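You operate a simulated robot arm through the tools that you are given. There is no shell and no other tool. Be economical: measure what you need, move in short steps, check, and stop when the job is done.

Carry out the task below with a simulated robot arm. There is one attempt and no reset: what you move stays moved.

## Task
Press the white key to switch it on. Close the right counter drawer. Fetch the blue tin and set it on the top of the roasting bench. Take the yellow cup on the top of the roasting bench and put it away on the top of the tea table. Pull the red drawer open. Do these in any order.
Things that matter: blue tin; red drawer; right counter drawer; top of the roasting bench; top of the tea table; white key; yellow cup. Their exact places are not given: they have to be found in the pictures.

Only the result counts: the job must be done as asked and must still hold three seconds after the hand-in. Knocking over, shifting, dropping, spilling or breaking anything else fails it.

## Robot
A 7-joint arm with a vacuum gripper on a trunk, on a base that drives. Base frame: it is fixed to the floor where the robot stands at the start and does not move with it; the origin is under the middle of the robot, x ahead of it, y to its left, z up; the surface under the hand at the start is at about z = 0.75. Lengths are in m, angles in rad, forces in N, time in s.
Its first joint turns from -2.897 to 2.897 rad. Places, roughly: blue tin [2.25, 1, 1]; red drawer [0.8, 0.1, 0.6]; right counter drawer [2, -0.3, 0.8]; top of the roasting bench [0.4, -1.7, 0.8]; top of the tea table [-0.1, 2.5, 0.8]; white key [0.5, 0.2, 0.8]; yellow cup (6x6x5 cm) [0.7, -1.5, 0.9]. Payload 1.06 kg.
Tool frame: the origin (TCP) lies in the middle of the cups' lips, and z points out of the cups. The gripper has 1 cup of 0.024 m across, covering 0.024 by 0.024 m (tool x, y); the bellows give 0.008 m. With the vacuum on, a cup seals on a smooth face that it is pressed against (1 to 4 N); it does not hold porous or soft things. The pull reaches 23 N.
Orientation is that of the tool frame in the base frame, as a unit quaternion [w, x, y, z]. With the cups facing straight down, the tool's x points along the base's -x, its y along +y and its z along -z.

## Interface
- The arm moves only by the tool apply_moves. Its argument "increments" is a list of rows, each an object (a shift or turn left out is 0, a gripper value left out holds the last) with "slide": the shift along the tool's x, y, z in m, a list of three; "rotation": the turn, a rotation vector about the tool's x, y, z in rad, a list of three; "vacuum": the vacuum: 1 switches it on, 0 off. In form: [{"slide": [dx, dy, dz], "rotation": [ax, ay, az], "vacuum": vacuum}, ...]. A call has 1 to 12 rows; each row shifts and turns the commanded pose from where the row before left it, along the tool's axes as they then stand. Each row takes 0.2 s and may step no farther than 0.05 m and 0.15 rad from the row before; otherwise, or with a gripper value out of range, the whole call is refused. Where a pose cannot be reached the arm comes as near as it can. A force on the tool above 40 N (or 10 N above the force at the start of the call, whichever is more), or a blocked arm, ends the call early, and 0.2 s more pass. The pull builds up within a second once a cup has sealed. Time passes only in rows, and 0.2 s behind the last, so rows that do not move give it time. The reply holds the time, the measured pose of the TCP, the force on the tool along the base axes and the pull of the vacuum, in the units named above and with some noise, with the torque about the TCP (base axes, N m) and any sound that the robot's microphone picked up.
- Cameras (640 x 400 px; columns grow to the right, rows downward): "scene" is now at [0.1863, 0.2059, 1.4728]; the picture's right is [-0.16, -0.99, 0.00], its down [-0.71, 0.12, -0.69] and it looks along [0.68, -0.11, -0.72] (base axes); focal length 251 px, centre (320, 200). "wrist" rides on the gripper at [0.078, 0.019, -0.096] in the tool frame; the picture's right is [-0.24, 0.97, 0.00], its down [-0.71, -0.17, -0.69] and it looks along [-0.67, -0.16, 0.73] (tool axes); focal length 243 px, centre (320, 200).
- capture(camera): a new picture of that camera. The clock stands still meanwhile.
- steer(legs): drives the robot by 1 to 6 legs, each [ahead, left, turn to the left] in m, m and rad, along the robot's own axes; the way and the turn of a leg run together, so that a leg with both is an arc; at most 1.5 m and 3.142 rad a leg. The arm and the cameras ride along, it lands a little off, and it stops where it bumps. It gives what a move gives.
- turn_head(pan, tilt): turns the head with the scene camera to pan (to the left, within 2.094 rad either way) and tilt (down, from -0.506 to 1.204), counted from straight ahead of the robot. It gives what a move gives.
- point_at(camera, pixels): for up to 12 pixels [column, row] of the newest picture of that camera ("zoom" is the newest enlarged one), the place [x, y, z] in the base frame of the surface seen there, good to about 0.003 m, but the place of the scene camera against the robot may be out by one fixed shift of up to 0.018 m in any direction. The clock stands still meanwhile.
- zoom(camera, box): a new picture of the part [left, top, right, bottom] of that camera's present view, enlarged. The clock stands still meanwhile.
- sign_off(): hands the job in; it is judged then, once.

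Work in short steps. Measure before you move; look again where a grasp or a placing could have gone wrong, and mend it. You have 110 turns and 78 pictures in all, those below and enlarged ones among them. Switch the vacuum off and draw the arm clear of the work before you hand the job in, unless the task says otherwise; then end with one line.

The tools are called as a command line: name --argument value ..., lists and objects as JSON in quotes. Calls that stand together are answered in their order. apply_moves: Moves the arm, as the interface text tells. Its arguments: {"type":"object","properties":{"increments":{"type":"array"}},"required":["increments"]} The other tools are called the same way: steer (legs) drives the base; turn_head (pan, tilt) turns the head that bears the scene camera; capture (camera) takes a picture; point_at (camera, pixels) gives the place of the surface under pixels of a picture; zoom (camera, box) takes an enlarged picture of a part of a camera's view; sign_off () hands the job in.

At the start:

```text
clock: 0.0
tool_pos: [0.5899, 0.0268, 1.1058]
tcp_rot: [-0.001, 0.001, 1.0, 0.0]
contact_force: [0.0, -0.7, 0.7]
moment: [0.01, 0.0, -0.01]
pull: 0.1
robot x, y, heading: [-0.0006, 0.0018, 0.002]
head pan, tilt: [-0.164, 0.805]
```

scene: 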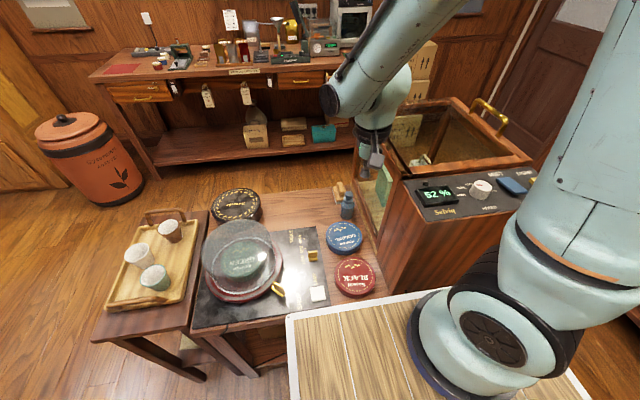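
wrist: 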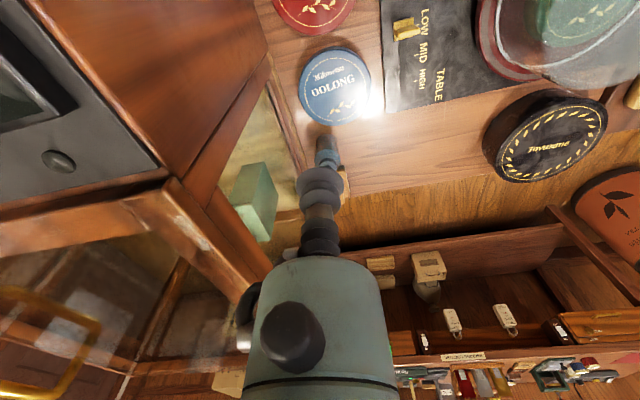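

The white key seems to be at (318,293) in the scene picture. I zoom in on it and on the far counter.

zoom --camera "scene" --box '[180, 180, 400, 340]'

point_at --camera "scene" --pixels '[[318, 293], [278, 291], [312, 255], [344, 236], [355, 277], [330, 330], [140, 90], [295, 82], [245, 70]]'

zoom --camera "scene" --box '[90, 0, 370, 175]'

```text
2.50 times, centred on (290, 260) of scene
```

zoom: 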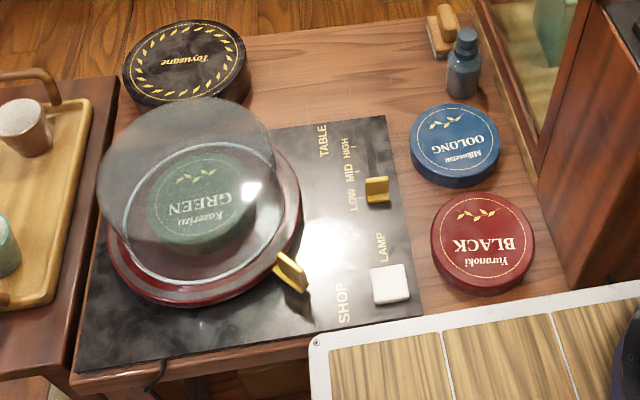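

```text
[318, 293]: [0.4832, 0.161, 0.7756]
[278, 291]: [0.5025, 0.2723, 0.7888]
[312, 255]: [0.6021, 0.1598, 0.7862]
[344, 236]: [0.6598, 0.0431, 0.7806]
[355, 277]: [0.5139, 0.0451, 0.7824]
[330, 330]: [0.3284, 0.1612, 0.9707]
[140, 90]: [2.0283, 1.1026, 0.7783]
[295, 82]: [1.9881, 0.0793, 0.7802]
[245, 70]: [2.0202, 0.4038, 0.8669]
```

```text
2.29 times, centred on (230, 88) of scene
```

zoom: 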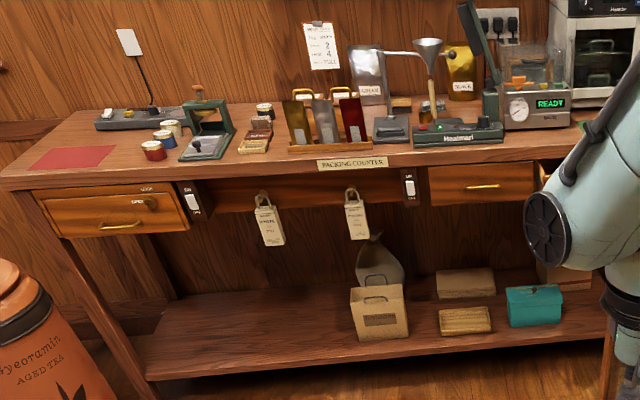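

White key at about (0.483, 0.161, 0.776), labelled LAMP. I move the tool above it with some height and look with the wrist camera to get an accurate place.

apply_moves --increments '[{"slide": [0.027, 0.033, 0.02]}, {"slide": [0.027, 0.033, 0.02]}, {"slide": [0.027, 0.034, 0.02]}, {"slide": [0.026, 0.034, 0.02]}, {"slide": [0, 0, 0.04]}, {"slide": [0, 0, 0.03]}, {}]'

capture --camera "wrist"

capture --camera "scene"

```text
clock: 1.6
tool_pos: [0.482, 0.1618, 0.9555]
tcp_rot: [0.0, 0.0, 1.0, 0.0]
contact_force: [-0.3, -0.7, 0.4]
moment: [0.02, -0.03, 0.0]
pull: 0.0
robot x, y, heading: [-0.0039, -0.001, -0.001]
head pan, tilt: [-0.164, 0.805]
```

```text
73 pictures are left
```

wrist: 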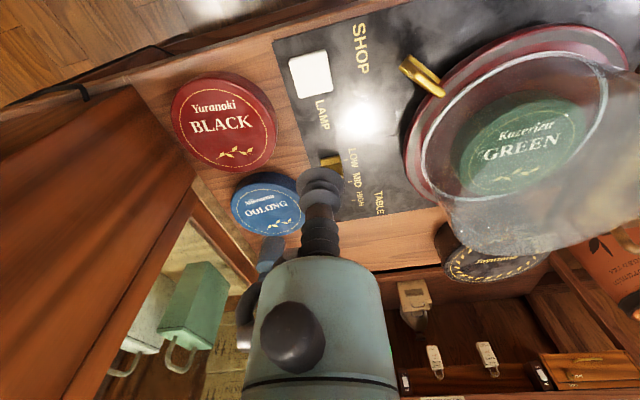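

```text
72 pictures are left
```

scene: 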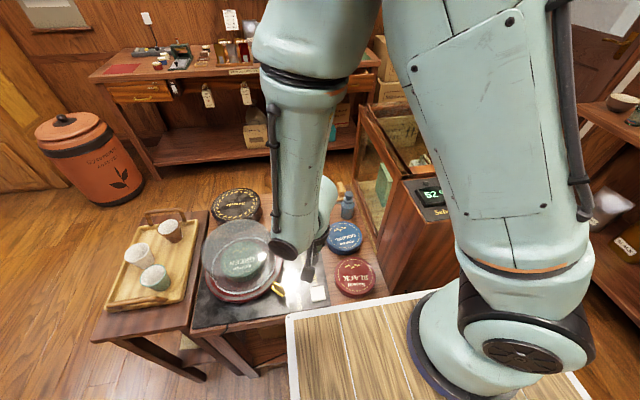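

The wrist shows the key at (310,74); I measure it there, with the tilt of its corners.

point_at --camera "wrist" --pixels '[[310, 74], [293, 60], [323, 54], [330, 88], [302, 95], [331, 162], [265, 205], [422, 75]]'

zoom --camera "wrist" --box '[250, 20, 410, 120]'

```text
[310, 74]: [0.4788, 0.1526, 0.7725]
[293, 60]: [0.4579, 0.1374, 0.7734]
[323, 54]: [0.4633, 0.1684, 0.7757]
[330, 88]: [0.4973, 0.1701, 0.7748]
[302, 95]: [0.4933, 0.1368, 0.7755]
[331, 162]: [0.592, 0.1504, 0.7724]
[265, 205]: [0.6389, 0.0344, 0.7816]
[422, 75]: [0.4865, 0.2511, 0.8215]
```

```text
4.00 times, centred on (330, 70) of wrist
```

zoom: 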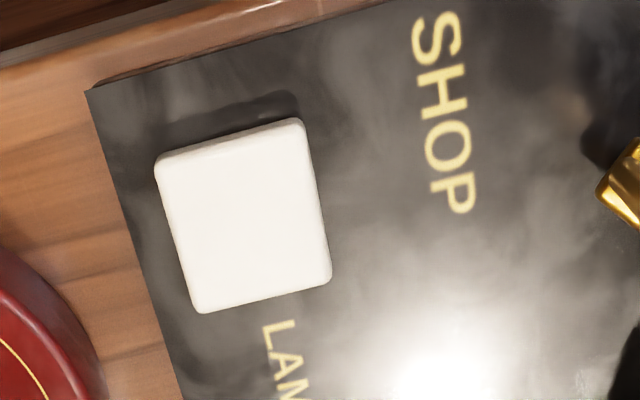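

Key centre by the wrist is (0.478, 0.153, 0.775). I go over it and lower to just above.

apply_moves --increments '[{"slide": [0.004, -0.009, 0.04]}, {"slide": [0, 0, 0.045]}, {"slide": [0, 0, 0.045]}, {"slide": [0, 0, 0.035]}, {}]'

apply_moves --increments '[{"slide": [0, 0, 0.006]}, {"slide": [0, 0, 0.005]}, {"slide": [0, 0, 0.004]}, {}]'

```text
clock: 2.8
tool_pos: [0.479, 0.1495, 0.789]
tcp_rot: [0.0, 0.0, 1.0, 0.0]
contact_force: [1.5, -0.8, -0.2]
moment: [-0.01, -0.01, 0.0]
pull: 0.1
robot x, y, heading: [-0.0022, 0.0006, 0.0]
head pan, tilt: [-0.164, 0.805]
```

```text
clock: 3.8
tool_pos: [0.4783, 0.1523, 0.7739]
tcp_rot: [0.0, 0.0, 1.0, 0.0]
contact_force: [0.4, -0.6, -0.5]
moment: [0.0, 0.02, 0.0]
pull: 0.1
robot x, y, heading: [-0.0003, -0.0013, 0.002]
head pan, tilt: [-0.164, 0.805]
```

At 0.774 no contact yet; I press down in small steps.

apply_moves --increments '[{"slide": [0, 0, 0.003]}, {"slide": [0, 0, 0.003]}, {"slide": [0, 0, 0.003]}, {}]'

```text
clock: 4.8
tool_pos: [0.4783, 0.1517, 0.7658]
tcp_rot: [0.0, 0.001, 1.0, 0.001]
contact_force: [1.4, 0.2, 3.2]
moment: [0.0, 0.01, 0.0]
pull: 0.1
robot x, y, heading: [-0.0047, 0.0005, -0.003]
head pan, tilt: [-0.164, 0.805]
heard: click
```

A click was heard. I rise and look at the result.

apply_moves --increments '[{"slide": [0, 0, -0.03]}, {"slide": [0, 0, -0.05]}, {"slide": [0, 0, -0.05]}, {"slide": [0, 0, -0.05]}, {}]'

zoom --camera "wrist" --box '[160, 0, 480, 200]'

capture --camera "scene"

```text
clock: 6.0
tool_pos: [0.4764, 0.1537, 0.945]
tcp_rot: [0.0, 0.0, 1.0, 0.001]
contact_force: [0.0, 0.1, 0.4]
moment: [0.01, -0.01, -0.01]
pull: 0.0
robot x, y, heading: [0.0013, 0.0001, 0.001]
head pan, tilt: [-0.164, 0.805]
```

```text
2.00 times, centred on (320, 100) of wrist
```

zoom: 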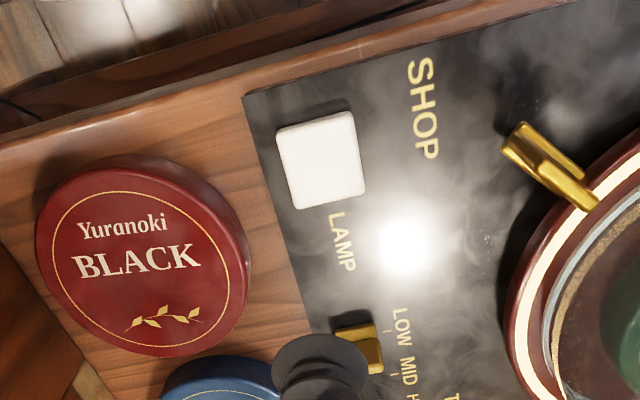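

```text
69 pictures are left
```

scene: 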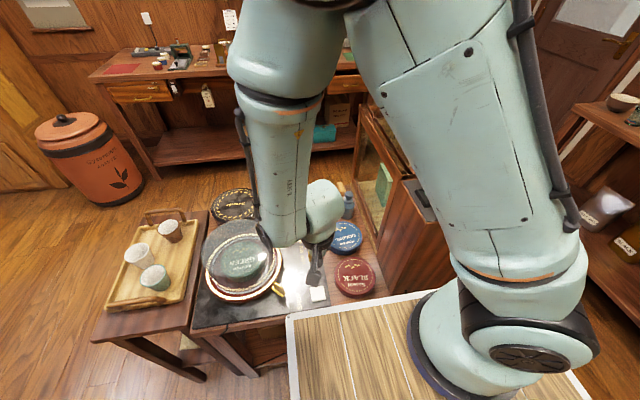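

The ring under the dome now glows: the lamp is on. I raise and fold the arm back for driving, then pan the head to see the roasting bench on the right and the tea table on the left.

apply_moves --increments '[{"slide": [-0.02, -0.03, -0.05]}, {"slide": [-0.02, -0.03, -0.05]}, {"slide": [-0.02, -0.03, -0.05]}, {"slide": [0, -0.03, -0.05]}, {}]'

turn_head --pan -1.4 --tilt 0.6

capture --camera "scene"

turn_head --pan 1.6 --tilt 0.6

capture --camera "scene"

```text
refused: row 1 steps farther than a row can; nothing moved
```

```text
clock: 7.4
tool_pos: [0.476, 0.1537, 0.9448]
tcp_rot: [0.0, -0.001, 1.0, 0.001]
contact_force: [-0.5, -0.5, -0.2]
moment: [0.02, -0.01, 0.01]
pull: 0.0
robot x, y, heading: [0.002, -0.0024, -0.004]
head pan, tilt: [-1.4, 0.6]
```

```text
68 pictures are left
```

scene: 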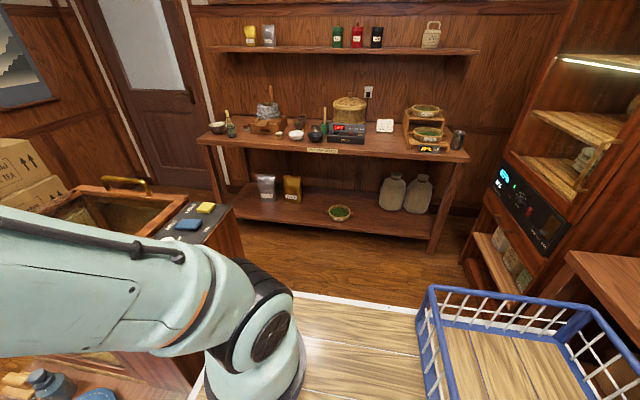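

```text
clock: 10.0
tool_pos: [0.4769, 0.1527, 0.945]
tcp_rot: [0.0, 0.0, 1.0, -0.001]
contact_force: [0.4, -0.2, -0.2]
moment: [0.01, 0.04, -0.02]
pull: 0.1
robot x, y, heading: [0.0002, 0.0034, 0.002]
head pan, tilt: [1.6, 0.6]
```

```text
67 pictures are left
```

scene: 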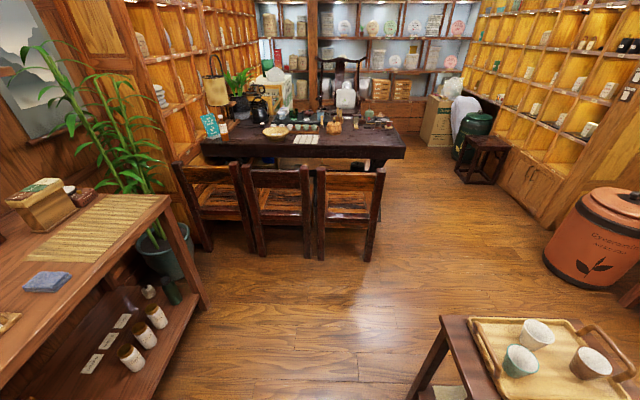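

The tea table shows at (300,145) with chairs in front. I measure its parts and zoom in.

point_at --camera "scene" --pixels '[[255, 150], [360, 152], [400, 155], [385, 140], [205, 148], [300, 139], [340, 165], [260, 165], [345, 255], [285, 250], [215, 245], [480, 185]]'

zoom --camera "scene" --box '[180, 60, 420, 210]'

apply_moves --increments '[{"slide": [-0.02, 0, -0.045]}, {"slide": [-0.02, 0, -0.045]}, {"slide": [-0.02, 0, -0.045]}, {"slide": [0, -0.03, -0.04]}, {"slide": [0, -0.04, -0.02]}, {"slide": [0, -0.045, 0]}, {"slide": [0, -0.045, 0]}]'

```text
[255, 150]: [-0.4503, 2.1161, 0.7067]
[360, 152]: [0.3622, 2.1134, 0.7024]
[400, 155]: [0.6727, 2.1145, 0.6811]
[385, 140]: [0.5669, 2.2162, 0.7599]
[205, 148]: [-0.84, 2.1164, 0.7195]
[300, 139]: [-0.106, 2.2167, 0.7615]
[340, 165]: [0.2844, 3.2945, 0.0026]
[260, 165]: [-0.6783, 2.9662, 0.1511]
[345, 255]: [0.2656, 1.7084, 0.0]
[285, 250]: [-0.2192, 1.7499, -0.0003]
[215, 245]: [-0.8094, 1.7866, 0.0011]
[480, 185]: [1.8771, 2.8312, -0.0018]
```

```text
2.67 times, centred on (300, 135) of scene
```

zoom: 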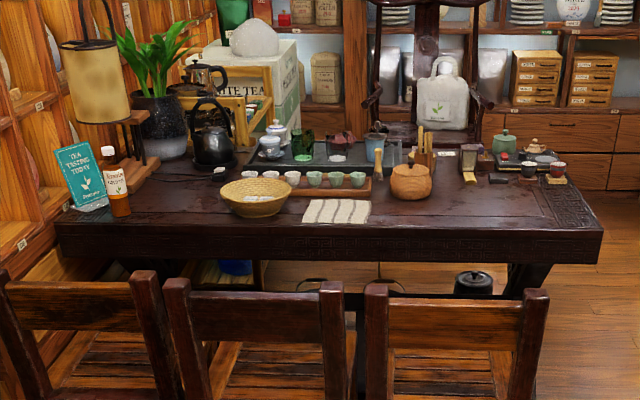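

```text
clock: 11.6
tool_pos: [0.538, -0.0083, 1.1436]
tcp_rot: [0.0, -0.001, 1.0, 0.0]
contact_force: [0.1, 0.9, 0.2]
moment: [0.0, -0.01, 0.01]
pull: 0.1
robot x, y, heading: [-0.0009, -0.0028, 0.0]
head pan, tilt: [1.6, 0.6]
```

Tea table top is at z≈0.76, front edge y≈2.11, right end x≈0.7, with free top near (0.5, 2.25). Now the roasting bench.

turn_head --pan -1.3 --tilt 0.5

capture --camera "scene"

zoom --camera "scene" --box '[160, 90, 480, 290]'

```text
clock: 14.2
tool_pos: [0.5388, -0.0076, 1.1421]
tcp_rot: [0.0, 0.0, 1.0, 0.0]
contact_force: [0.1, -0.6, -1.0]
moment: [0.04, -0.03, 0.03]
pull: 0.1
robot x, y, heading: [-0.0, -0.0022, 0.001]
head pan, tilt: [-1.3, 0.499]
```

```text
65 pictures are left
```

scene: 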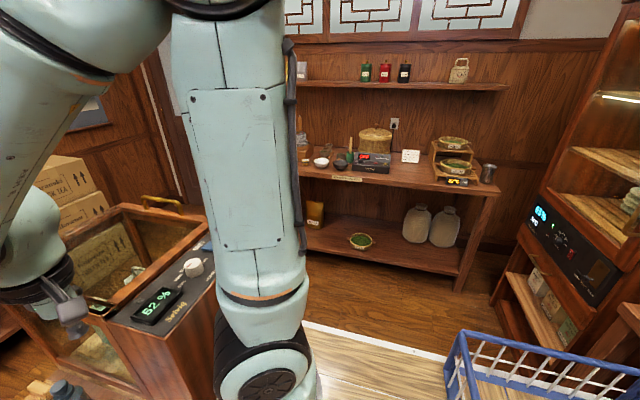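

```text
2.00 times, centred on (320, 190) of scene
```

zoom: 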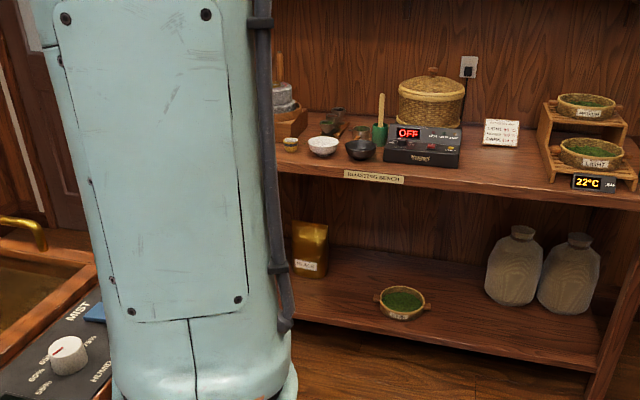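

The small yellow cup looks to be at zoom (290,144). I measure points on the bench.

point_at --camera "zoom" --pixels '[[290, 141], [291, 150], [321, 145], [360, 150], [375, 176], [300, 165], [480, 165], [500, 135], [530, 170], [600, 185], [500, 183], [420, 150]]'

point_at --camera "scene" --pixels '[[440, 355], [345, 325], [465, 340], [345, 178], [500, 180], [150, 300], [470, 280], [520, 200], [200, 280]]'

```text
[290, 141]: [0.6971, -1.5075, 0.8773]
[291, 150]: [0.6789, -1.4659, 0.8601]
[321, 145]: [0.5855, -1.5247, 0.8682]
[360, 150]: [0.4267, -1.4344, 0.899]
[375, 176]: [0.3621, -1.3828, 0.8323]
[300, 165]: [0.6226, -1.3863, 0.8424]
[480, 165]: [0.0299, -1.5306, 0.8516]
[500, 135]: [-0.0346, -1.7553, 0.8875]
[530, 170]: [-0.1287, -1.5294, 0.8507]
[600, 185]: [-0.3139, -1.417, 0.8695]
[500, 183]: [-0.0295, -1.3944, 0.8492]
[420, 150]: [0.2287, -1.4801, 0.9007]
```

```text
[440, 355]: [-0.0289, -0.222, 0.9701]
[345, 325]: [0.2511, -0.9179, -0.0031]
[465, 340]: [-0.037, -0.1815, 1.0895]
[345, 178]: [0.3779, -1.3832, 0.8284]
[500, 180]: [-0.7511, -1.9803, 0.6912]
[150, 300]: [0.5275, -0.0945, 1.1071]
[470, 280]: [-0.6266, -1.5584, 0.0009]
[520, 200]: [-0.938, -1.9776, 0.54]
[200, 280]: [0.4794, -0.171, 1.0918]
```

The bench top is at z≈0.85, with free room near (-0.03,-1.5). Now I map the left route and the aisle before driving.

turn_head --pan 0.6 --tilt 0.75

capture --camera "scene"

point_at --camera "scene" --pixels '[[300, 385], [280, 330], [100, 330], [200, 300], [320, 200], [400, 200], [450, 200], [220, 150], [260, 190], [500, 180], [180, 390], [420, 300]]'

```text
clock: 16.0
tool_pos: [0.5387, -0.0077, 1.1434]
tcp_rot: [0.0, 0.0, 1.0, 0.0]
contact_force: [0.5, 0.5, 0.2]
moment: [-0.02, 0.03, -0.01]
pull: 0.0
robot x, y, heading: [0.0009, -0.0018, -0.004]
head pan, tilt: [0.6, 0.75]
```

```text
63 pictures are left
```

scene: 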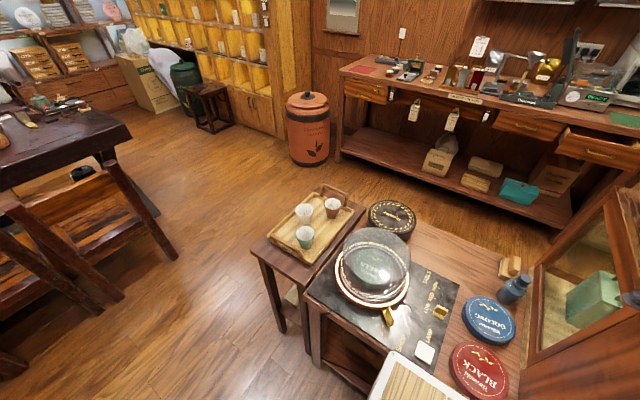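

```text
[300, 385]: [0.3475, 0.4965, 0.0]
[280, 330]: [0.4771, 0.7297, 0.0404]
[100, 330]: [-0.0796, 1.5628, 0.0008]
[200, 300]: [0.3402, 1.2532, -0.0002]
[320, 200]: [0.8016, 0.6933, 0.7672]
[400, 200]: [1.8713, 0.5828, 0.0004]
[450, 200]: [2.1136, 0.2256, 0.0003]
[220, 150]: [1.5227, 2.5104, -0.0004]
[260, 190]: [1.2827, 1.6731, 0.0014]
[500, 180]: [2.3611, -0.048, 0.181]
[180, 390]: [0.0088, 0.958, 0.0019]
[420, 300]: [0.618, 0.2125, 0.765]
```

The right counter drawer is visible at (605,148), standing open. I measure it, the barrel, the counter, and the side table.

zoom --camera "scene" --box '[330, 30, 640, 224]'

point_at --camera "scene" --pixels '[[308, 164], [290, 155], [329, 158], [600, 152], [565, 140], [575, 130], [636, 162], [530, 125], [370, 92], [350, 195], [400, 222], [340, 160]]'

```text
2.06 times, centred on (485, 127) of scene
```

zoom: 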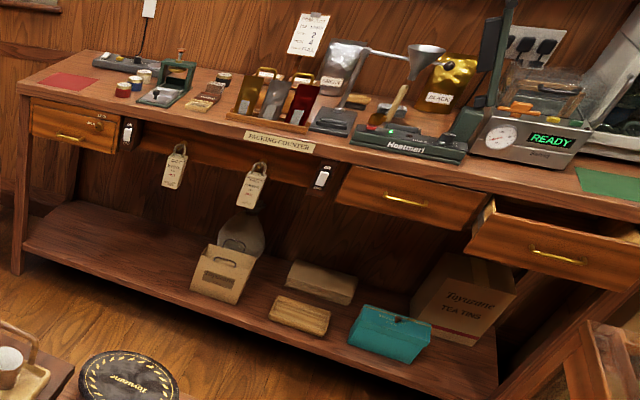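

```text
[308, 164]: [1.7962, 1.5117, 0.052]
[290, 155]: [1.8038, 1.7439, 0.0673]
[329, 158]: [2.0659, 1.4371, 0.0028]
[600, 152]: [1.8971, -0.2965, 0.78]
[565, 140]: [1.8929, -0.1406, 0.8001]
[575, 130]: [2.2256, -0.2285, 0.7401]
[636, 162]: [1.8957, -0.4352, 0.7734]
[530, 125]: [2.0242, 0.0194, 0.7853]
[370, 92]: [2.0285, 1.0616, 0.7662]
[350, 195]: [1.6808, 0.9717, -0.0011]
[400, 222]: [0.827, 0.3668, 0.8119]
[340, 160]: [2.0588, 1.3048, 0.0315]
```

Drawer face at (1.895,-0.29,0.79), about 13 cm open. The robot is ~0.49 m wide and ~0.37 m long ahead of its axis; I drive round to the left into the aisle, in stages.

steer --legs '[[-0.06, 0, 0], [0, 1.17, 0]]'

turn_head --pan -0.35 --tilt 0.8

capture --camera "scene"

```text
clock: 22.6
tool_pos: [0.4572, 1.2013, 1.1422]
tcp_rot: [0.0, -0.017, 1.0, 0.0]
contact_force: [-0.8, 0.6, 0.2]
moment: [0.0, 0.0, 0.01]
pull: 0.0
robot x, y, heading: [-0.0797, 1.1911, 0.034]
head pan, tilt: [0.6, 0.75]
```

```text
clock: 23.9
tool_pos: [0.4565, 1.2025, 1.1424]
tcp_rot: [0.0, -0.018, 1.0, 0.0]
contact_force: [0.1, 0.5, -0.2]
moment: [-0.01, 0.0, -0.03]
pull: 0.0
robot x, y, heading: [-0.0761, 1.1908, 0.028]
head pan, tilt: [-0.351, 0.799]
```

```text
61 pictures are left
```

scene: 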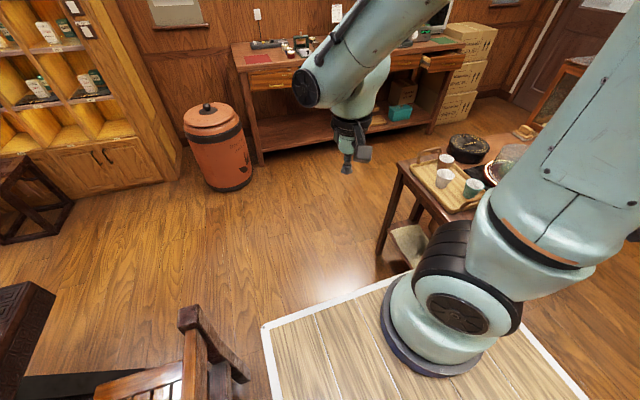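

The way ahead is clear; the side table's left edge and the barrel are on either side. I drive forward, straightening the heading.

steer --legs '[[0, 0, -0.03], [1.45, -0.04, 0]]'

capture --camera "scene"

```text
clock: 31.4
tool_pos: [1.8894, 1.1465, 1.1432]
tcp_rot: [0.0, 0.001, 1.0, 0.0]
contact_force: [-0.6, -0.3, -0.1]
moment: [0.01, 0.0, 0.07]
pull: 0.2
robot x, y, heading: [1.3498, 1.1538, -0.001]
head pan, tilt: [-0.351, 0.799]
```

```text
60 pictures are left
```

scene: 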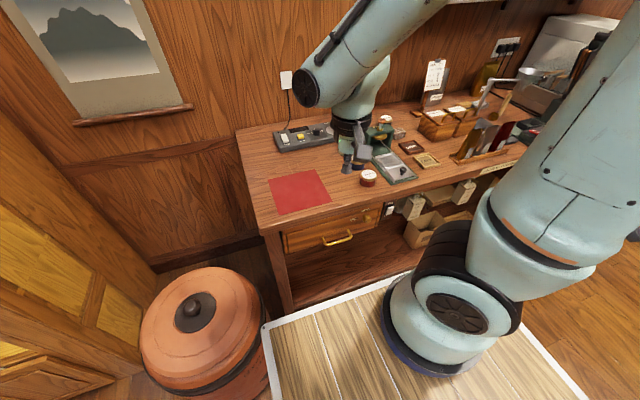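

I'm in the aisle. Now I turn the head to the right and back to see the table's far side and the red drawer.

turn_head --pan -2.09 --tilt 0.7

capture --camera "scene"

```text
clock: 33.1
tool_pos: [1.8895, 1.1463, 1.1419]
tcp_rot: [0.0, 0.001, 1.0, 0.0]
contact_force: [-1.4, 0.9, -0.6]
moment: [0.01, 0.0, -0.01]
pull: 0.0
robot x, y, heading: [1.3486, 1.1559, -0.001]
head pan, tilt: [-2.089, 0.7]
```

```text
59 pictures are left
```

scene: 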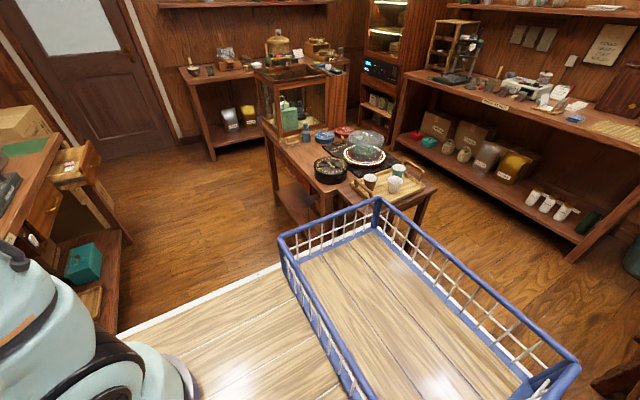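

I zoom on the table's far side for the red drawer and measure positions.

zoom --camera "scene" --box '[230, 60, 430, 250]'

point_at --camera "scene" --pixels '[[290, 160], [300, 190], [285, 200], [270, 140], [325, 120], [260, 90], [150, 320], [560, 375], [285, 290], [80, 165], [100, 210], [315, 215]]'

```text
2.11 times, centred on (330, 155) of scene
```

zoom: 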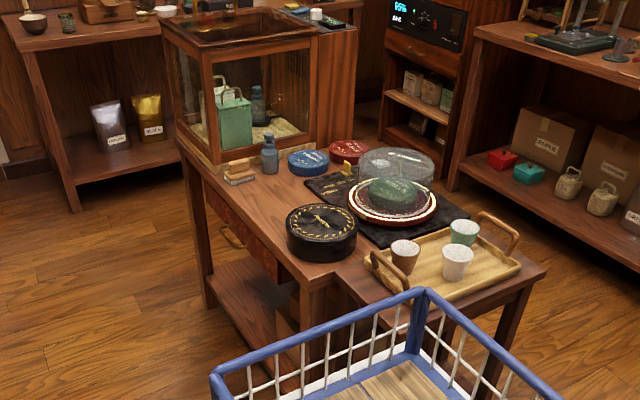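

```text
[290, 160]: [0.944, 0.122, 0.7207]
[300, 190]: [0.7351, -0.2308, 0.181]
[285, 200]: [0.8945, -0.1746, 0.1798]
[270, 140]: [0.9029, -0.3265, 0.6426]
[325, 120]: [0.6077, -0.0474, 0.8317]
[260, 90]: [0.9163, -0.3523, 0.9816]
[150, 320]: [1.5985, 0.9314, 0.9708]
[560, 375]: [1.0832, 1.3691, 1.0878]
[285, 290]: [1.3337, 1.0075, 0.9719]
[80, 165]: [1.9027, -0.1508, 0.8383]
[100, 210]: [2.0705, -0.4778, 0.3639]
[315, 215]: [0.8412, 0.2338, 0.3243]
```

The red drawer is on the table's aisle side (x≈0.94) with a gold bow handle at zoom (232,237). I measure it, and the arm's foot to learn its reach.

point_at --camera "zoom" --pixels '[[232, 240], [222, 230], [240, 246], [215, 205], [250, 225], [270, 262], [285, 250], [210, 190], [245, 265]]'

point_at --camera "scene" --pixels '[[185, 385], [160, 360], [120, 370], [30, 300], [380, 205], [282, 245], [250, 270], [200, 295]]'

```text
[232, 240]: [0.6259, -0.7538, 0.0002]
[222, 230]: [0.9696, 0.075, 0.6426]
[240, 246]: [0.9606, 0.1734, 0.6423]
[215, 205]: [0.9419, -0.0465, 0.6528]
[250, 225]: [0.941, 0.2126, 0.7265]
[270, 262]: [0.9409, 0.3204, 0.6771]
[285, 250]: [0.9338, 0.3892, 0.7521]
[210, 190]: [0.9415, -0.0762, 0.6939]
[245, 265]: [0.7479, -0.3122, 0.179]
```

```text
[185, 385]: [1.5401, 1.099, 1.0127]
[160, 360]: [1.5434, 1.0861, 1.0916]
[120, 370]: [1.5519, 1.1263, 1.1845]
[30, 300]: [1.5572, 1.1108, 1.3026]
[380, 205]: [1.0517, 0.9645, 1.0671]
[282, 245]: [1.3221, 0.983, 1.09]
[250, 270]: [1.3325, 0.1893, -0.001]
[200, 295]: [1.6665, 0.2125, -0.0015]
```

The arm's foot stands about 0.2 m ahead of the robot's middle. The red drawer face is at x≈0.941 (y −0.08..0.32, z ≈0.55–0.73), handle at x≈0.97, z≈0.64. I turn to face −y and drive into the aisle so both drawers can be reached sideways.

steer --legs '[[0, 0, -1.57], [0.72, 0.1, 0]]'

turn_head --pan -0.8 --tilt 0.85

capture --camera "scene"

turn_head --pan 0.7 --tilt 0.75

capture --camera "scene"

```text
clock: 40.9
tool_pos: [1.3984, -0.0873, 1.1431]
tcp_rot: [0.0, 0.72, 0.694, 0.0]
contact_force: [-0.1, 0.2, 0.0]
moment: [-0.01, -0.01, -0.01]
pull: 0.0
robot x, y, heading: [1.4222, 0.4521, -1.604]
head pan, tilt: [-2.089, 0.7]
```

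```text
clock: 42.3
tool_pos: [1.3985, -0.0872, 1.1426]
tcp_rot: [0.0, 0.719, 0.695, 0.0]
contact_force: [0.4, -0.1, 0.8]
moment: [0.0, -0.01, 0.01]
pull: 0.0
robot x, y, heading: [1.4282, 0.4474, -1.609]
head pan, tilt: [-0.799, 0.85]
```

```text
57 pictures are left
```

scene: 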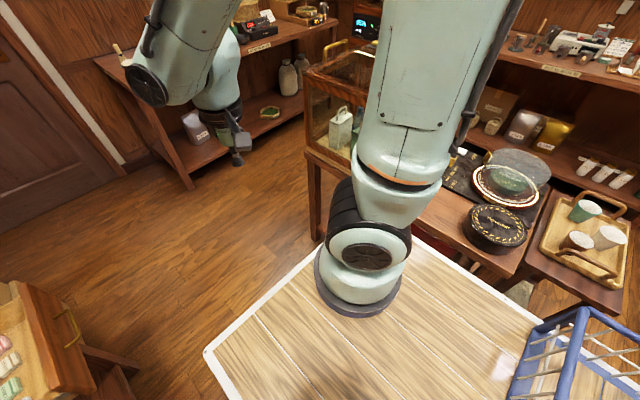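

```text
clock: 43.9
tool_pos: [1.3986, -0.0876, 1.1427]
tcp_rot: [0.0, 0.72, 0.694, 0.0]
contact_force: [-0.8, -0.5, -0.1]
moment: [0.0, 0.04, 0.01]
pull: 0.1
robot x, y, heading: [1.4275, 0.452, -1.608]
head pan, tilt: [0.7, 0.75]
```

```text
56 pictures are left
```

scene: 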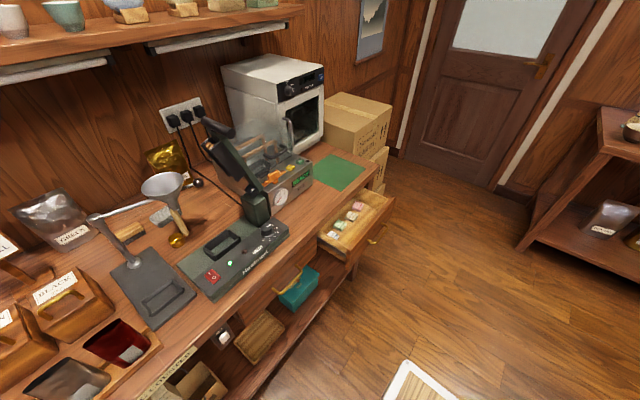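

The open counter drawer shows at (355,225). I measure its front board and handle.

zoom --camera "scene" --box '[290, 150, 430, 290]'

point_at --camera "scene" --pixels '[[377, 234], [349, 253], [393, 203], [370, 228], [320, 236], [362, 245], [352, 258]]'

```text
2.86 times, centred on (360, 220) of scene
```

zoom: 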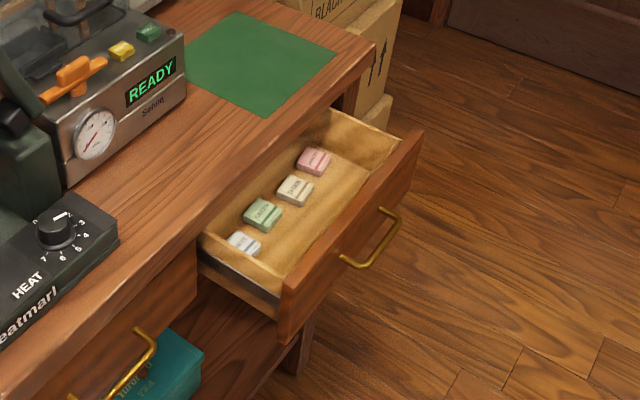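

```text
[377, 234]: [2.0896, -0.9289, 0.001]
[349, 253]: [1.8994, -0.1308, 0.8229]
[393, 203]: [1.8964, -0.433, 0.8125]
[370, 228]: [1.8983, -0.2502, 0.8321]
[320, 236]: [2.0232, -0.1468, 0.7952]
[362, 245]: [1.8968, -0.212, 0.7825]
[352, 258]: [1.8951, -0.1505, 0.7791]
```

Push place: beside the handle, at (1.895, −0.175, 0.785). I shift the tool sideways toward +x at height and yaw it so its outward side faces +x.

apply_moves --increments '[{"slide": [0, 0.045, 0]}, {"slide": [0, 0.045, 0], "rotation": [0, 0, -0.1]}, {"slide": [0, 0.045, 0], "rotation": [0, 0, -0.15]}, {"slide": [0, 0.045, 0], "rotation": [0, 0, -0.15]}, {"slide": [0, 0.045, 0], "rotation": [0, 0, -0.15]}, {"rotation": [0, 0, -0.15]}, {"rotation": [0, 0, -0.15]}, {"rotation": [0, 0, -0.15]}, {"rotation": [0, 0, -0.15]}, {"rotation": [0, 0, -0.15]}, {"rotation": [0, 0, -0.15]}, {"rotation": [0, 0, -0.15]}]'

```text
clock: 46.5
tool_pos: [1.6194, -0.0623, 1.1424]
tcp_rot: [0.0, 0.003, 1.0, 0.001]
contact_force: [0.0, 0.2, 0.5]
moment: [-0.02, -0.02, -0.01]
pull: 0.0
robot x, y, heading: [1.4254, 0.4488, -1.606]
head pan, tilt: [0.7, 0.75]
```

Tool is now in standard yaw. I move out to about (1.72,−0.17) and pitch the tool up to face +x.

apply_moves --increments '[{"slide": [-0.03, -0.035, 0.01]}, {"slide": [-0.035, -0.035, 0.01], "rotation": [0, -0.12, 0]}, {"slide": [0, -0.035, 0], "rotation": [0, -0.145, 0]}, {"rotation": [0, -0.145, 0]}, {"rotation": [0, -0.145, 0]}, {"rotation": [0, -0.145, 0]}, {"rotation": [0, -0.145, 0]}, {"rotation": [0, -0.145, 0]}, {"rotation": [0, -0.145, 0]}, {"rotation": [0, -0.145, 0]}, {"rotation": [0, -0.145, 0]}, {"rotation": [0, -0.145, 0]}]'

```text
refused: row 2 steps farther than a row can; nothing moved
```

One row was slightly too long; I shorten it.

apply_moves --increments '[{"slide": [-0.03, -0.035, 0.01]}, {"slide": [-0.03, -0.035, 0.01], "rotation": [0, -0.12, 0]}, {"slide": [0, -0.035, 0], "rotation": [0, -0.145, 0]}, {"rotation": [0, -0.145, 0]}, {"rotation": [0, -0.145, 0]}, {"rotation": [0, -0.145, 0]}, {"rotation": [0, -0.145, 0]}, {"rotation": [0, -0.145, 0]}, {"rotation": [0, -0.145, 0]}, {"rotation": [0, -0.145, 0]}, {"rotation": [0, -0.145, 0]}, {"rotation": [0, -0.145, 0]}]'

```text
clock: 49.1
tool_pos: [1.6791, -0.168, 1.1222]
tcp_rot: [0.708, 0.003, 0.706, -0.004]
contact_force: [0.2, 0.1, -0.2]
moment: [0.01, 0.03, 0.01]
pull: 0.0
robot x, y, heading: [1.4274, 0.4479, -1.604]
head pan, tilt: [0.7, 0.75]
```

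The tool faces +x. I lower it to z≈0.785 in front of the drawer (tool x is down).

apply_moves --increments '[{"slide": [0.048, 0, 0]}, {"slide": [0.048, 0, 0]}, {"slide": [0.048, 0, 0]}, {"slide": [0.048, 0, 0]}, {"slide": [0.048, 0, 0]}, {"slide": [0.048, 0, 0]}, {"slide": [0.049, 0, 0]}, {}]'

capture --camera "scene"

```text
clock: 50.9
tool_pos: [1.6796, -0.1665, 0.7828]
tcp_rot: [0.707, 0.003, 0.707, -0.003]
contact_force: [0.1, 0.7, 0.2]
moment: [0.0, -0.02, 0.01]
pull: 0.0
robot x, y, heading: [1.4245, 0.4473, -1.607]
head pan, tilt: [0.7, 0.75]
```

```text
54 pictures are left
```

scene: 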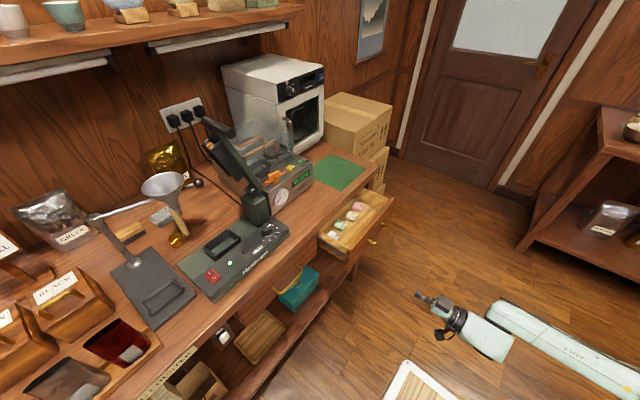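

Pose is good. I advance toward the face and push in.

apply_moves --increments '[{"slide": [0, 0, 0.05]}, {"slide": [0, 0, 0.05]}, {"slide": [0, 0, 0.05]}, {"slide": [0, 0, 0.04]}, {"slide": [0, 0, 0.02]}, {"slide": [0, 0, 0.02]}, {"slide": [0, 0, 0.02]}, {}]'

```text
clock: 52.7
tool_pos: [1.9289, -0.1683, 0.7841]
tcp_rot: [0.707, 0.003, 0.707, -0.003]
contact_force: [0.5, 0.2, -0.3]
moment: [-0.02, -0.01, -0.01]
pull: 0.0
robot x, y, heading: [1.4284, 0.4446, -1.607]
head pan, tilt: [0.7, 0.75]
```

Drawer should be moving with little resistance; I continue in small steps.

apply_moves --increments '[{"slide": [0, 0, 0.02]}, {"slide": [0, 0, 0.02]}, {"slide": [0, 0, 0.02]}, {"slide": [0, 0, 0.015]}, {}]'

capture --camera "scene"

```text
clock: 53.9
tool_pos: [2.0034, -0.1722, 0.7862]
tcp_rot: [0.707, 0.002, 0.707, -0.003]
contact_force: [-0.4, -0.2, 0.2]
moment: [-0.03, -0.01, -0.02]
pull: 0.1
robot x, y, heading: [1.4264, 0.4485, -1.606]
head pan, tilt: [0.7, 0.75]
```

```text
53 pictures are left
```

scene: 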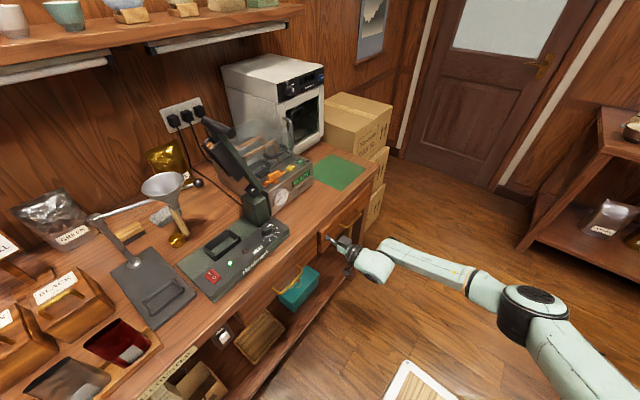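

The drawer is nearly in. I push the last couple of centimetres till it stops.

apply_moves --increments '[{"slide": [0, 0, 0.01]}, {"slide": [0, 0, 0.01]}, {"slide": [0, 0, 0.01]}, {"slide": [0, 0, 0.006]}, {}]'

zoom --camera "scene" --box '[240, 150, 440, 300]'

```text
clock: 54.7
tool_pos: [2.0259, -0.1708, 0.7859]
tcp_rot: [0.708, 0.001, 0.707, -0.002]
contact_force: [-23.4, 6.2, 7.9]
moment: [-0.02, 0.2, -0.22]
pull: 0.0
robot x, y, heading: [1.4258, 0.4513, -1.609]
head pan, tilt: [0.7, 0.75]
stopped in row 3: the force on the tool passed its limit at 49 N (the readings are from after the stop); the commanded pose is now the measured one
```

```text
2.67 times, centred on (340, 225) of scene
```

zoom: 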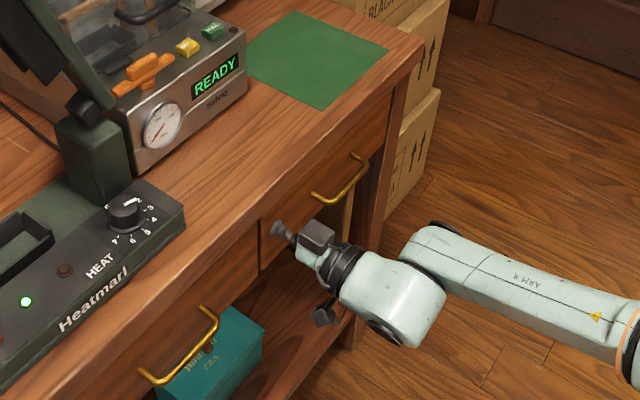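

The drawer is flush. I draw the arm back and raise it.

apply_moves --increments '[{"slide": [0, 0, -0.04]}, {"slide": [0, 0, -0.05]}, {"slide": [0, 0, -0.05]}, {"slide": [0, 0, -0.05]}, {"slide": [0, 0, -0.05]}, {"slide": [-0.05, 0, 0]}, {"slide": [-0.05, 0, 0]}, {"slide": [-0.05, 0, 0]}, {"slide": [-0.05, 0, 0]}, {"slide": [-0.05, 0, 0]}, {"slide": [-0.05, 0, 0]}]'

turn_head --pan -0.95 --tilt 0.95

capture --camera "scene"

```text
clock: 57.1
tool_pos: [1.7856, -0.1675, 1.0859]
tcp_rot: [0.707, 0.003, 0.707, -0.002]
contact_force: [0.1, -1.0, 0.0]
moment: [-0.04, -0.03, 0.03]
pull: 0.0
robot x, y, heading: [1.4243, 0.4507, -1.607]
head pan, tilt: [0.7, 0.75]
```

```text
clock: 58.8
tool_pos: [1.7858, -0.1671, 1.0859]
tcp_rot: [0.707, 0.003, 0.707, -0.003]
contact_force: [0.1, -0.4, -0.2]
moment: [-0.01, 0.01, 0.02]
pull: 0.0
robot x, y, heading: [1.4266, 0.4524, -1.606]
head pan, tilt: [-0.949, 0.949]
```

```text
51 pictures are left
```

scene: 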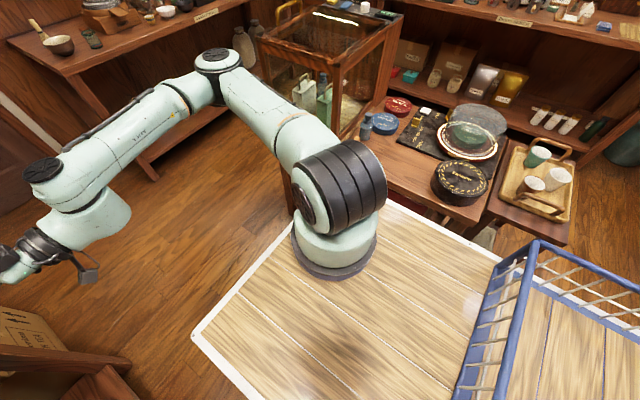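

The drawer face is hidden from the head here. I swing the raised tool round from +x through −y toward −x.

apply_moves --increments '[{"slide": [0, 0, -0.04], "rotation": [0.15, 0, 0]}, {"slide": [0, 0, -0.04], "rotation": [0.15, 0, 0]}, {"slide": [0, 0, -0.04], "rotation": [0.15, 0, 0]}, {"slide": [0, 0, -0.04], "rotation": [0.15, 0, 0]}, {"slide": [0, 0, -0.04], "rotation": [0.15, 0, 0]}, {"slide": [0, 0, -0.03], "rotation": [0.15, 0, 0]}, {"slide": [0, -0.045, 0], "rotation": [0.15, 0, 0]}, {"slide": [0, -0.045, 0], "rotation": [0.15, 0, 0]}, {"slide": [0, -0.045, 0], "rotation": [0.15, 0, 0]}, {"slide": [0, -0.045, 0], "rotation": [0.15, 0, 0]}, {"slide": [0, -0.045, 0], "rotation": [0.15, 0, 0]}, {"slide": [0, -0.045, 0], "rotation": [0.15, 0, 0]}]'

```text
clock: 61.4
tool_pos: [1.365, -0.2975, 1.0862]
tcp_rot: [-0.437, -0.555, -0.437, 0.556]
contact_force: [-0.5, -0.5, 0.3]
moment: [0.01, 0.02, 0.02]
pull: 0.0
out of reach, approached as far as the arm can: row 4, 5, 6
robot x, y, heading: [1.425, 0.4494, -1.607]
head pan, tilt: [-0.949, 0.949]
```

Some rows grazed the reach limit but the pose recovered. I finish the swing to face −x, moving the tool round toward the drawer's column.

apply_moves --increments '[{"slide": [0, -0.045, 0], "rotation": [0.149, 0, 0]}, {"slide": [0, -0.045, 0], "rotation": [0.149, 0, 0]}, {"slide": [0, -0.045, 0], "rotation": [0.149, 0, 0]}, {"slide": [0, -0.04, 0], "rotation": [0.149, 0, 0]}, {"slide": [0, -0.04, 0], "rotation": [0.149, 0, 0]}, {"slide": [0, -0.04, 0], "rotation": [0.149, 0, 0]}, {"slide": [0, -0.04, 0], "rotation": [0.149, 0, 0]}, {"slide": [0, -0.04, 0], "rotation": [0.149, 0, 0]}, {"slide": [0, -0.04, 0], "rotation": [0.149, 0, 0]}, {}]'

capture --camera "scene"

```text
clock: 63.6
tool_pos: [1.1256, -0.0446, 1.0835]
tcp_rot: [0.002, -0.707, 0.004, 0.708]
contact_force: [-0.2, -0.4, -0.1]
moment: [0.01, 0.02, -0.05]
pull: 0.1
robot x, y, heading: [1.4248, 0.448, -1.61]
head pan, tilt: [-0.949, 0.949]
```

```text
50 pictures are left
```

scene: 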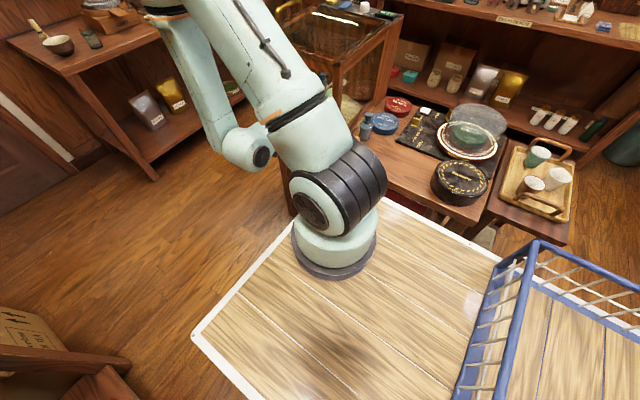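

I lower the tool toward z≈0.69, well clear of the handle, and look with the wrist camera.

apply_moves --increments '[{"slide": [0.049, 0, 0]}, {"slide": [0.049, 0, 0]}, {"slide": [0.049, 0, 0]}, {"slide": [0.049, 0, 0]}, {"slide": [0.049, 0, 0]}, {"slide": [0.049, 0, 0]}, {"slide": [0.049, 0, 0]}, {"slide": [0.049, 0, 0]}, {}]'

capture --camera "wrist"

capture --camera "scene"

```text
clock: 65.6
tool_pos: [1.125, -0.0457, 0.6935]
tcp_rot: [-0.002, 0.707, -0.002, -0.707]
contact_force: [0.6, -0.1, -0.6]
moment: [-0.02, 0.01, 0.0]
pull: 0.1
robot x, y, heading: [1.4295, 0.4489, -1.605]
head pan, tilt: [-0.949, 0.949]
```

```text
49 pictures are left
```

wrist: 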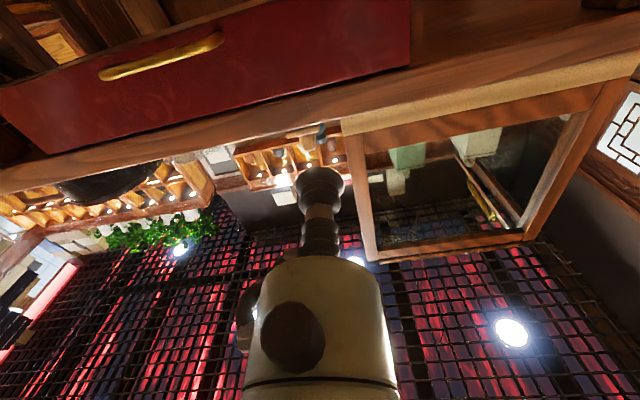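

```text
48 pictures are left
```

scene: 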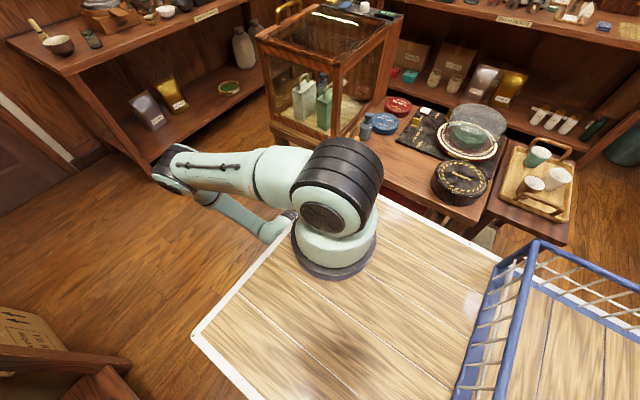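

The wrist sees the red drawer (upside-down) with its gold handle at (160,55). I measure its face, edges and handle.

point_at --camera "wrist" --pixels '[[300, 40], [300, 80], [350, 65], [408, 62], [405, 10], [215, 40], [105, 75], [160, 55], [250, 90], [380, 40], [60, 120], [320, 120]]'

```text
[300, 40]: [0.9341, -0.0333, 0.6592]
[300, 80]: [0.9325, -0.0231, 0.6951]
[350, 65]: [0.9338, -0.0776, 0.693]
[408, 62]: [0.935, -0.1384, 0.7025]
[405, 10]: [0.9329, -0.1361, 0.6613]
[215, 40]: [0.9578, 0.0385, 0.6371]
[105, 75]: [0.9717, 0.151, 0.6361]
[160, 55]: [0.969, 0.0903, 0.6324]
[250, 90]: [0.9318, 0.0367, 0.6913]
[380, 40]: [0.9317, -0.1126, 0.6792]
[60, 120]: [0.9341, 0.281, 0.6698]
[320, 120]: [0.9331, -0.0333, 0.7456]
```

Face is at x≈0.933, top edge z≈0.71. I aim at y≈−0.06, z≈0.67, clear of the handle, and advance with the vacuum on.

apply_moves --increments '[{"slide": [0.024, 0.014, 0.03]}, {"slide": [0, 0, 0.045], "vacuum": 1}, {"slide": [0, 0, 0.045]}, {"slide": [0, 0, 0.045]}, {"slide": [0, 0, 0.012]}, {}]'

```text
clock: 67.0
tool_pos: [0.9484, -0.0579, 0.6676]
tcp_rot: [-0.003, 0.708, -0.002, -0.707]
contact_force: [0.1, 0.6, 0.1]
moment: [-0.01, 0.01, 0.02]
pull: 0.1
robot x, y, heading: [1.4261, 0.452, -1.604]
head pan, tilt: [-0.949, 0.949]
```

Close to the face, no contact yet. I press gently in small steps.

apply_moves --increments '[{"slide": [0, 0, 0.008]}, {"slide": [0, 0, 0.004]}, {"slide": [0, 0, 0.003]}, {"slide": [0, 0, 0.003]}, {}, {}, {}]'

```text
clock: 68.6
tool_pos: [0.9305, -0.0577, 0.6687]
tcp_rot: [0.002, -0.707, 0.003, 0.707]
contact_force: [9.1, 4.9, 4.8]
moment: [-0.01, -0.07, 0.1]
pull: 22.8
robot x, y, heading: [1.4265, 0.4501, -1.606]
head pan, tilt: [-0.949, 0.949]
```

Sealed with 22.8 N. I pull straight back slowly.

apply_moves --increments '[{"slide": [0, 0, -0.008]}, {"slide": [0, 0, -0.015]}, {"slide": [0, 0, -0.02]}, {"slide": [0, 0, -0.02]}, {}]'

```text
clock: 69.8
tool_pos: [0.9975, -0.057, 0.6697]
tcp_rot: [-0.002, 0.707, -0.003, -0.707]
contact_force: [0.2, 7.5, -3.9]
moment: [-0.05, -0.01, 0.13]
pull: 22.7
robot x, y, heading: [1.4288, 0.4485, -1.608]
head pan, tilt: [-0.949, 0.949]
```

The drawer follows. I keep pulling to about 17 cm open.

apply_moves --increments '[{"slide": [0, 0, -0.02]}, {"slide": [0, 0, -0.02]}, {"slide": [0, 0, -0.02]}, {"slide": [0, 0, -0.02]}, {"slide": [0, 0, -0.02]}, {}]'

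capture --camera "wrist"

```text
clock: 71.2
tool_pos: [1.0953, -0.0592, 0.6691]
tcp_rot: [0.002, -0.707, 0.002, 0.707]
contact_force: [-1.0, -0.4, 11.9]
moment: [-0.06, -0.14, 0.09]
pull: 23.0
robot x, y, heading: [1.4272, 0.4505, -1.606]
head pan, tilt: [-0.949, 0.949]
```

```text
47 pictures are left
```

wrist: 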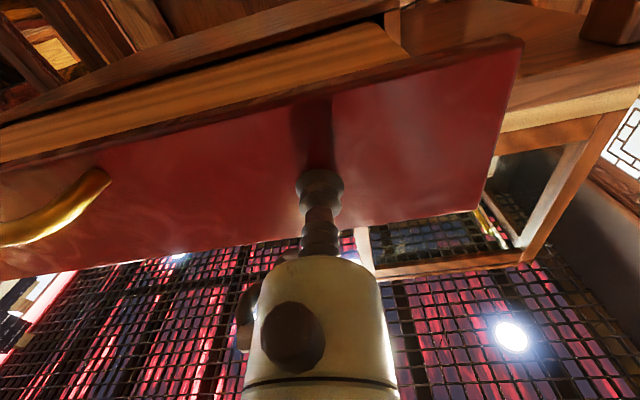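

Open by 16 cm. I pull a few more centimetres to see if there's a stop.

apply_moves --increments '[{"slide": [0, 0, -0.015]}, {"slide": [0, 0, -0.015]}, {}]'

```text
clock: 72.0
tool_pos: [1.1261, -0.0585, 0.6707]
tcp_rot: [0.002, -0.707, 0.004, 0.707]
contact_force: [-0.9, -10.4, 5.0]
moment: [-0.07, -0.05, -0.07]
pull: 22.8
robot x, y, heading: [1.4294, 0.4496, -1.608]
head pan, tilt: [-0.949, 0.949]
```

Open nearly 20 cm – enough. I release, back off a little, and rise.

apply_moves --increments '[{"vacuum": 0}, {}, {}, {"slide": [0, 0, -0.01]}, {"slide": [0, 0, -0.02]}, {"slide": [0, 0, -0.02]}, {"slide": [-0.04, 0, 0]}, {"slide": [-0.05, 0, 0]}, {"slide": [-0.05, 0, 0]}, {"slide": [-0.05, 0, 0]}, {"slide": [-0.05, 0, 0]}, {"slide": [-0.05, 0, 0]}]'

```text
clock: 74.6
tool_pos: [1.1738, -0.0593, 0.9604]
tcp_rot: [0.003, -0.707, 0.002, 0.707]
contact_force: [0.5, -0.7, 0.4]
moment: [0.03, 0.03, -0.02]
pull: 0.0
robot x, y, heading: [1.4274, 0.4519, -1.61]
head pan, tilt: [-0.949, 0.949]
```

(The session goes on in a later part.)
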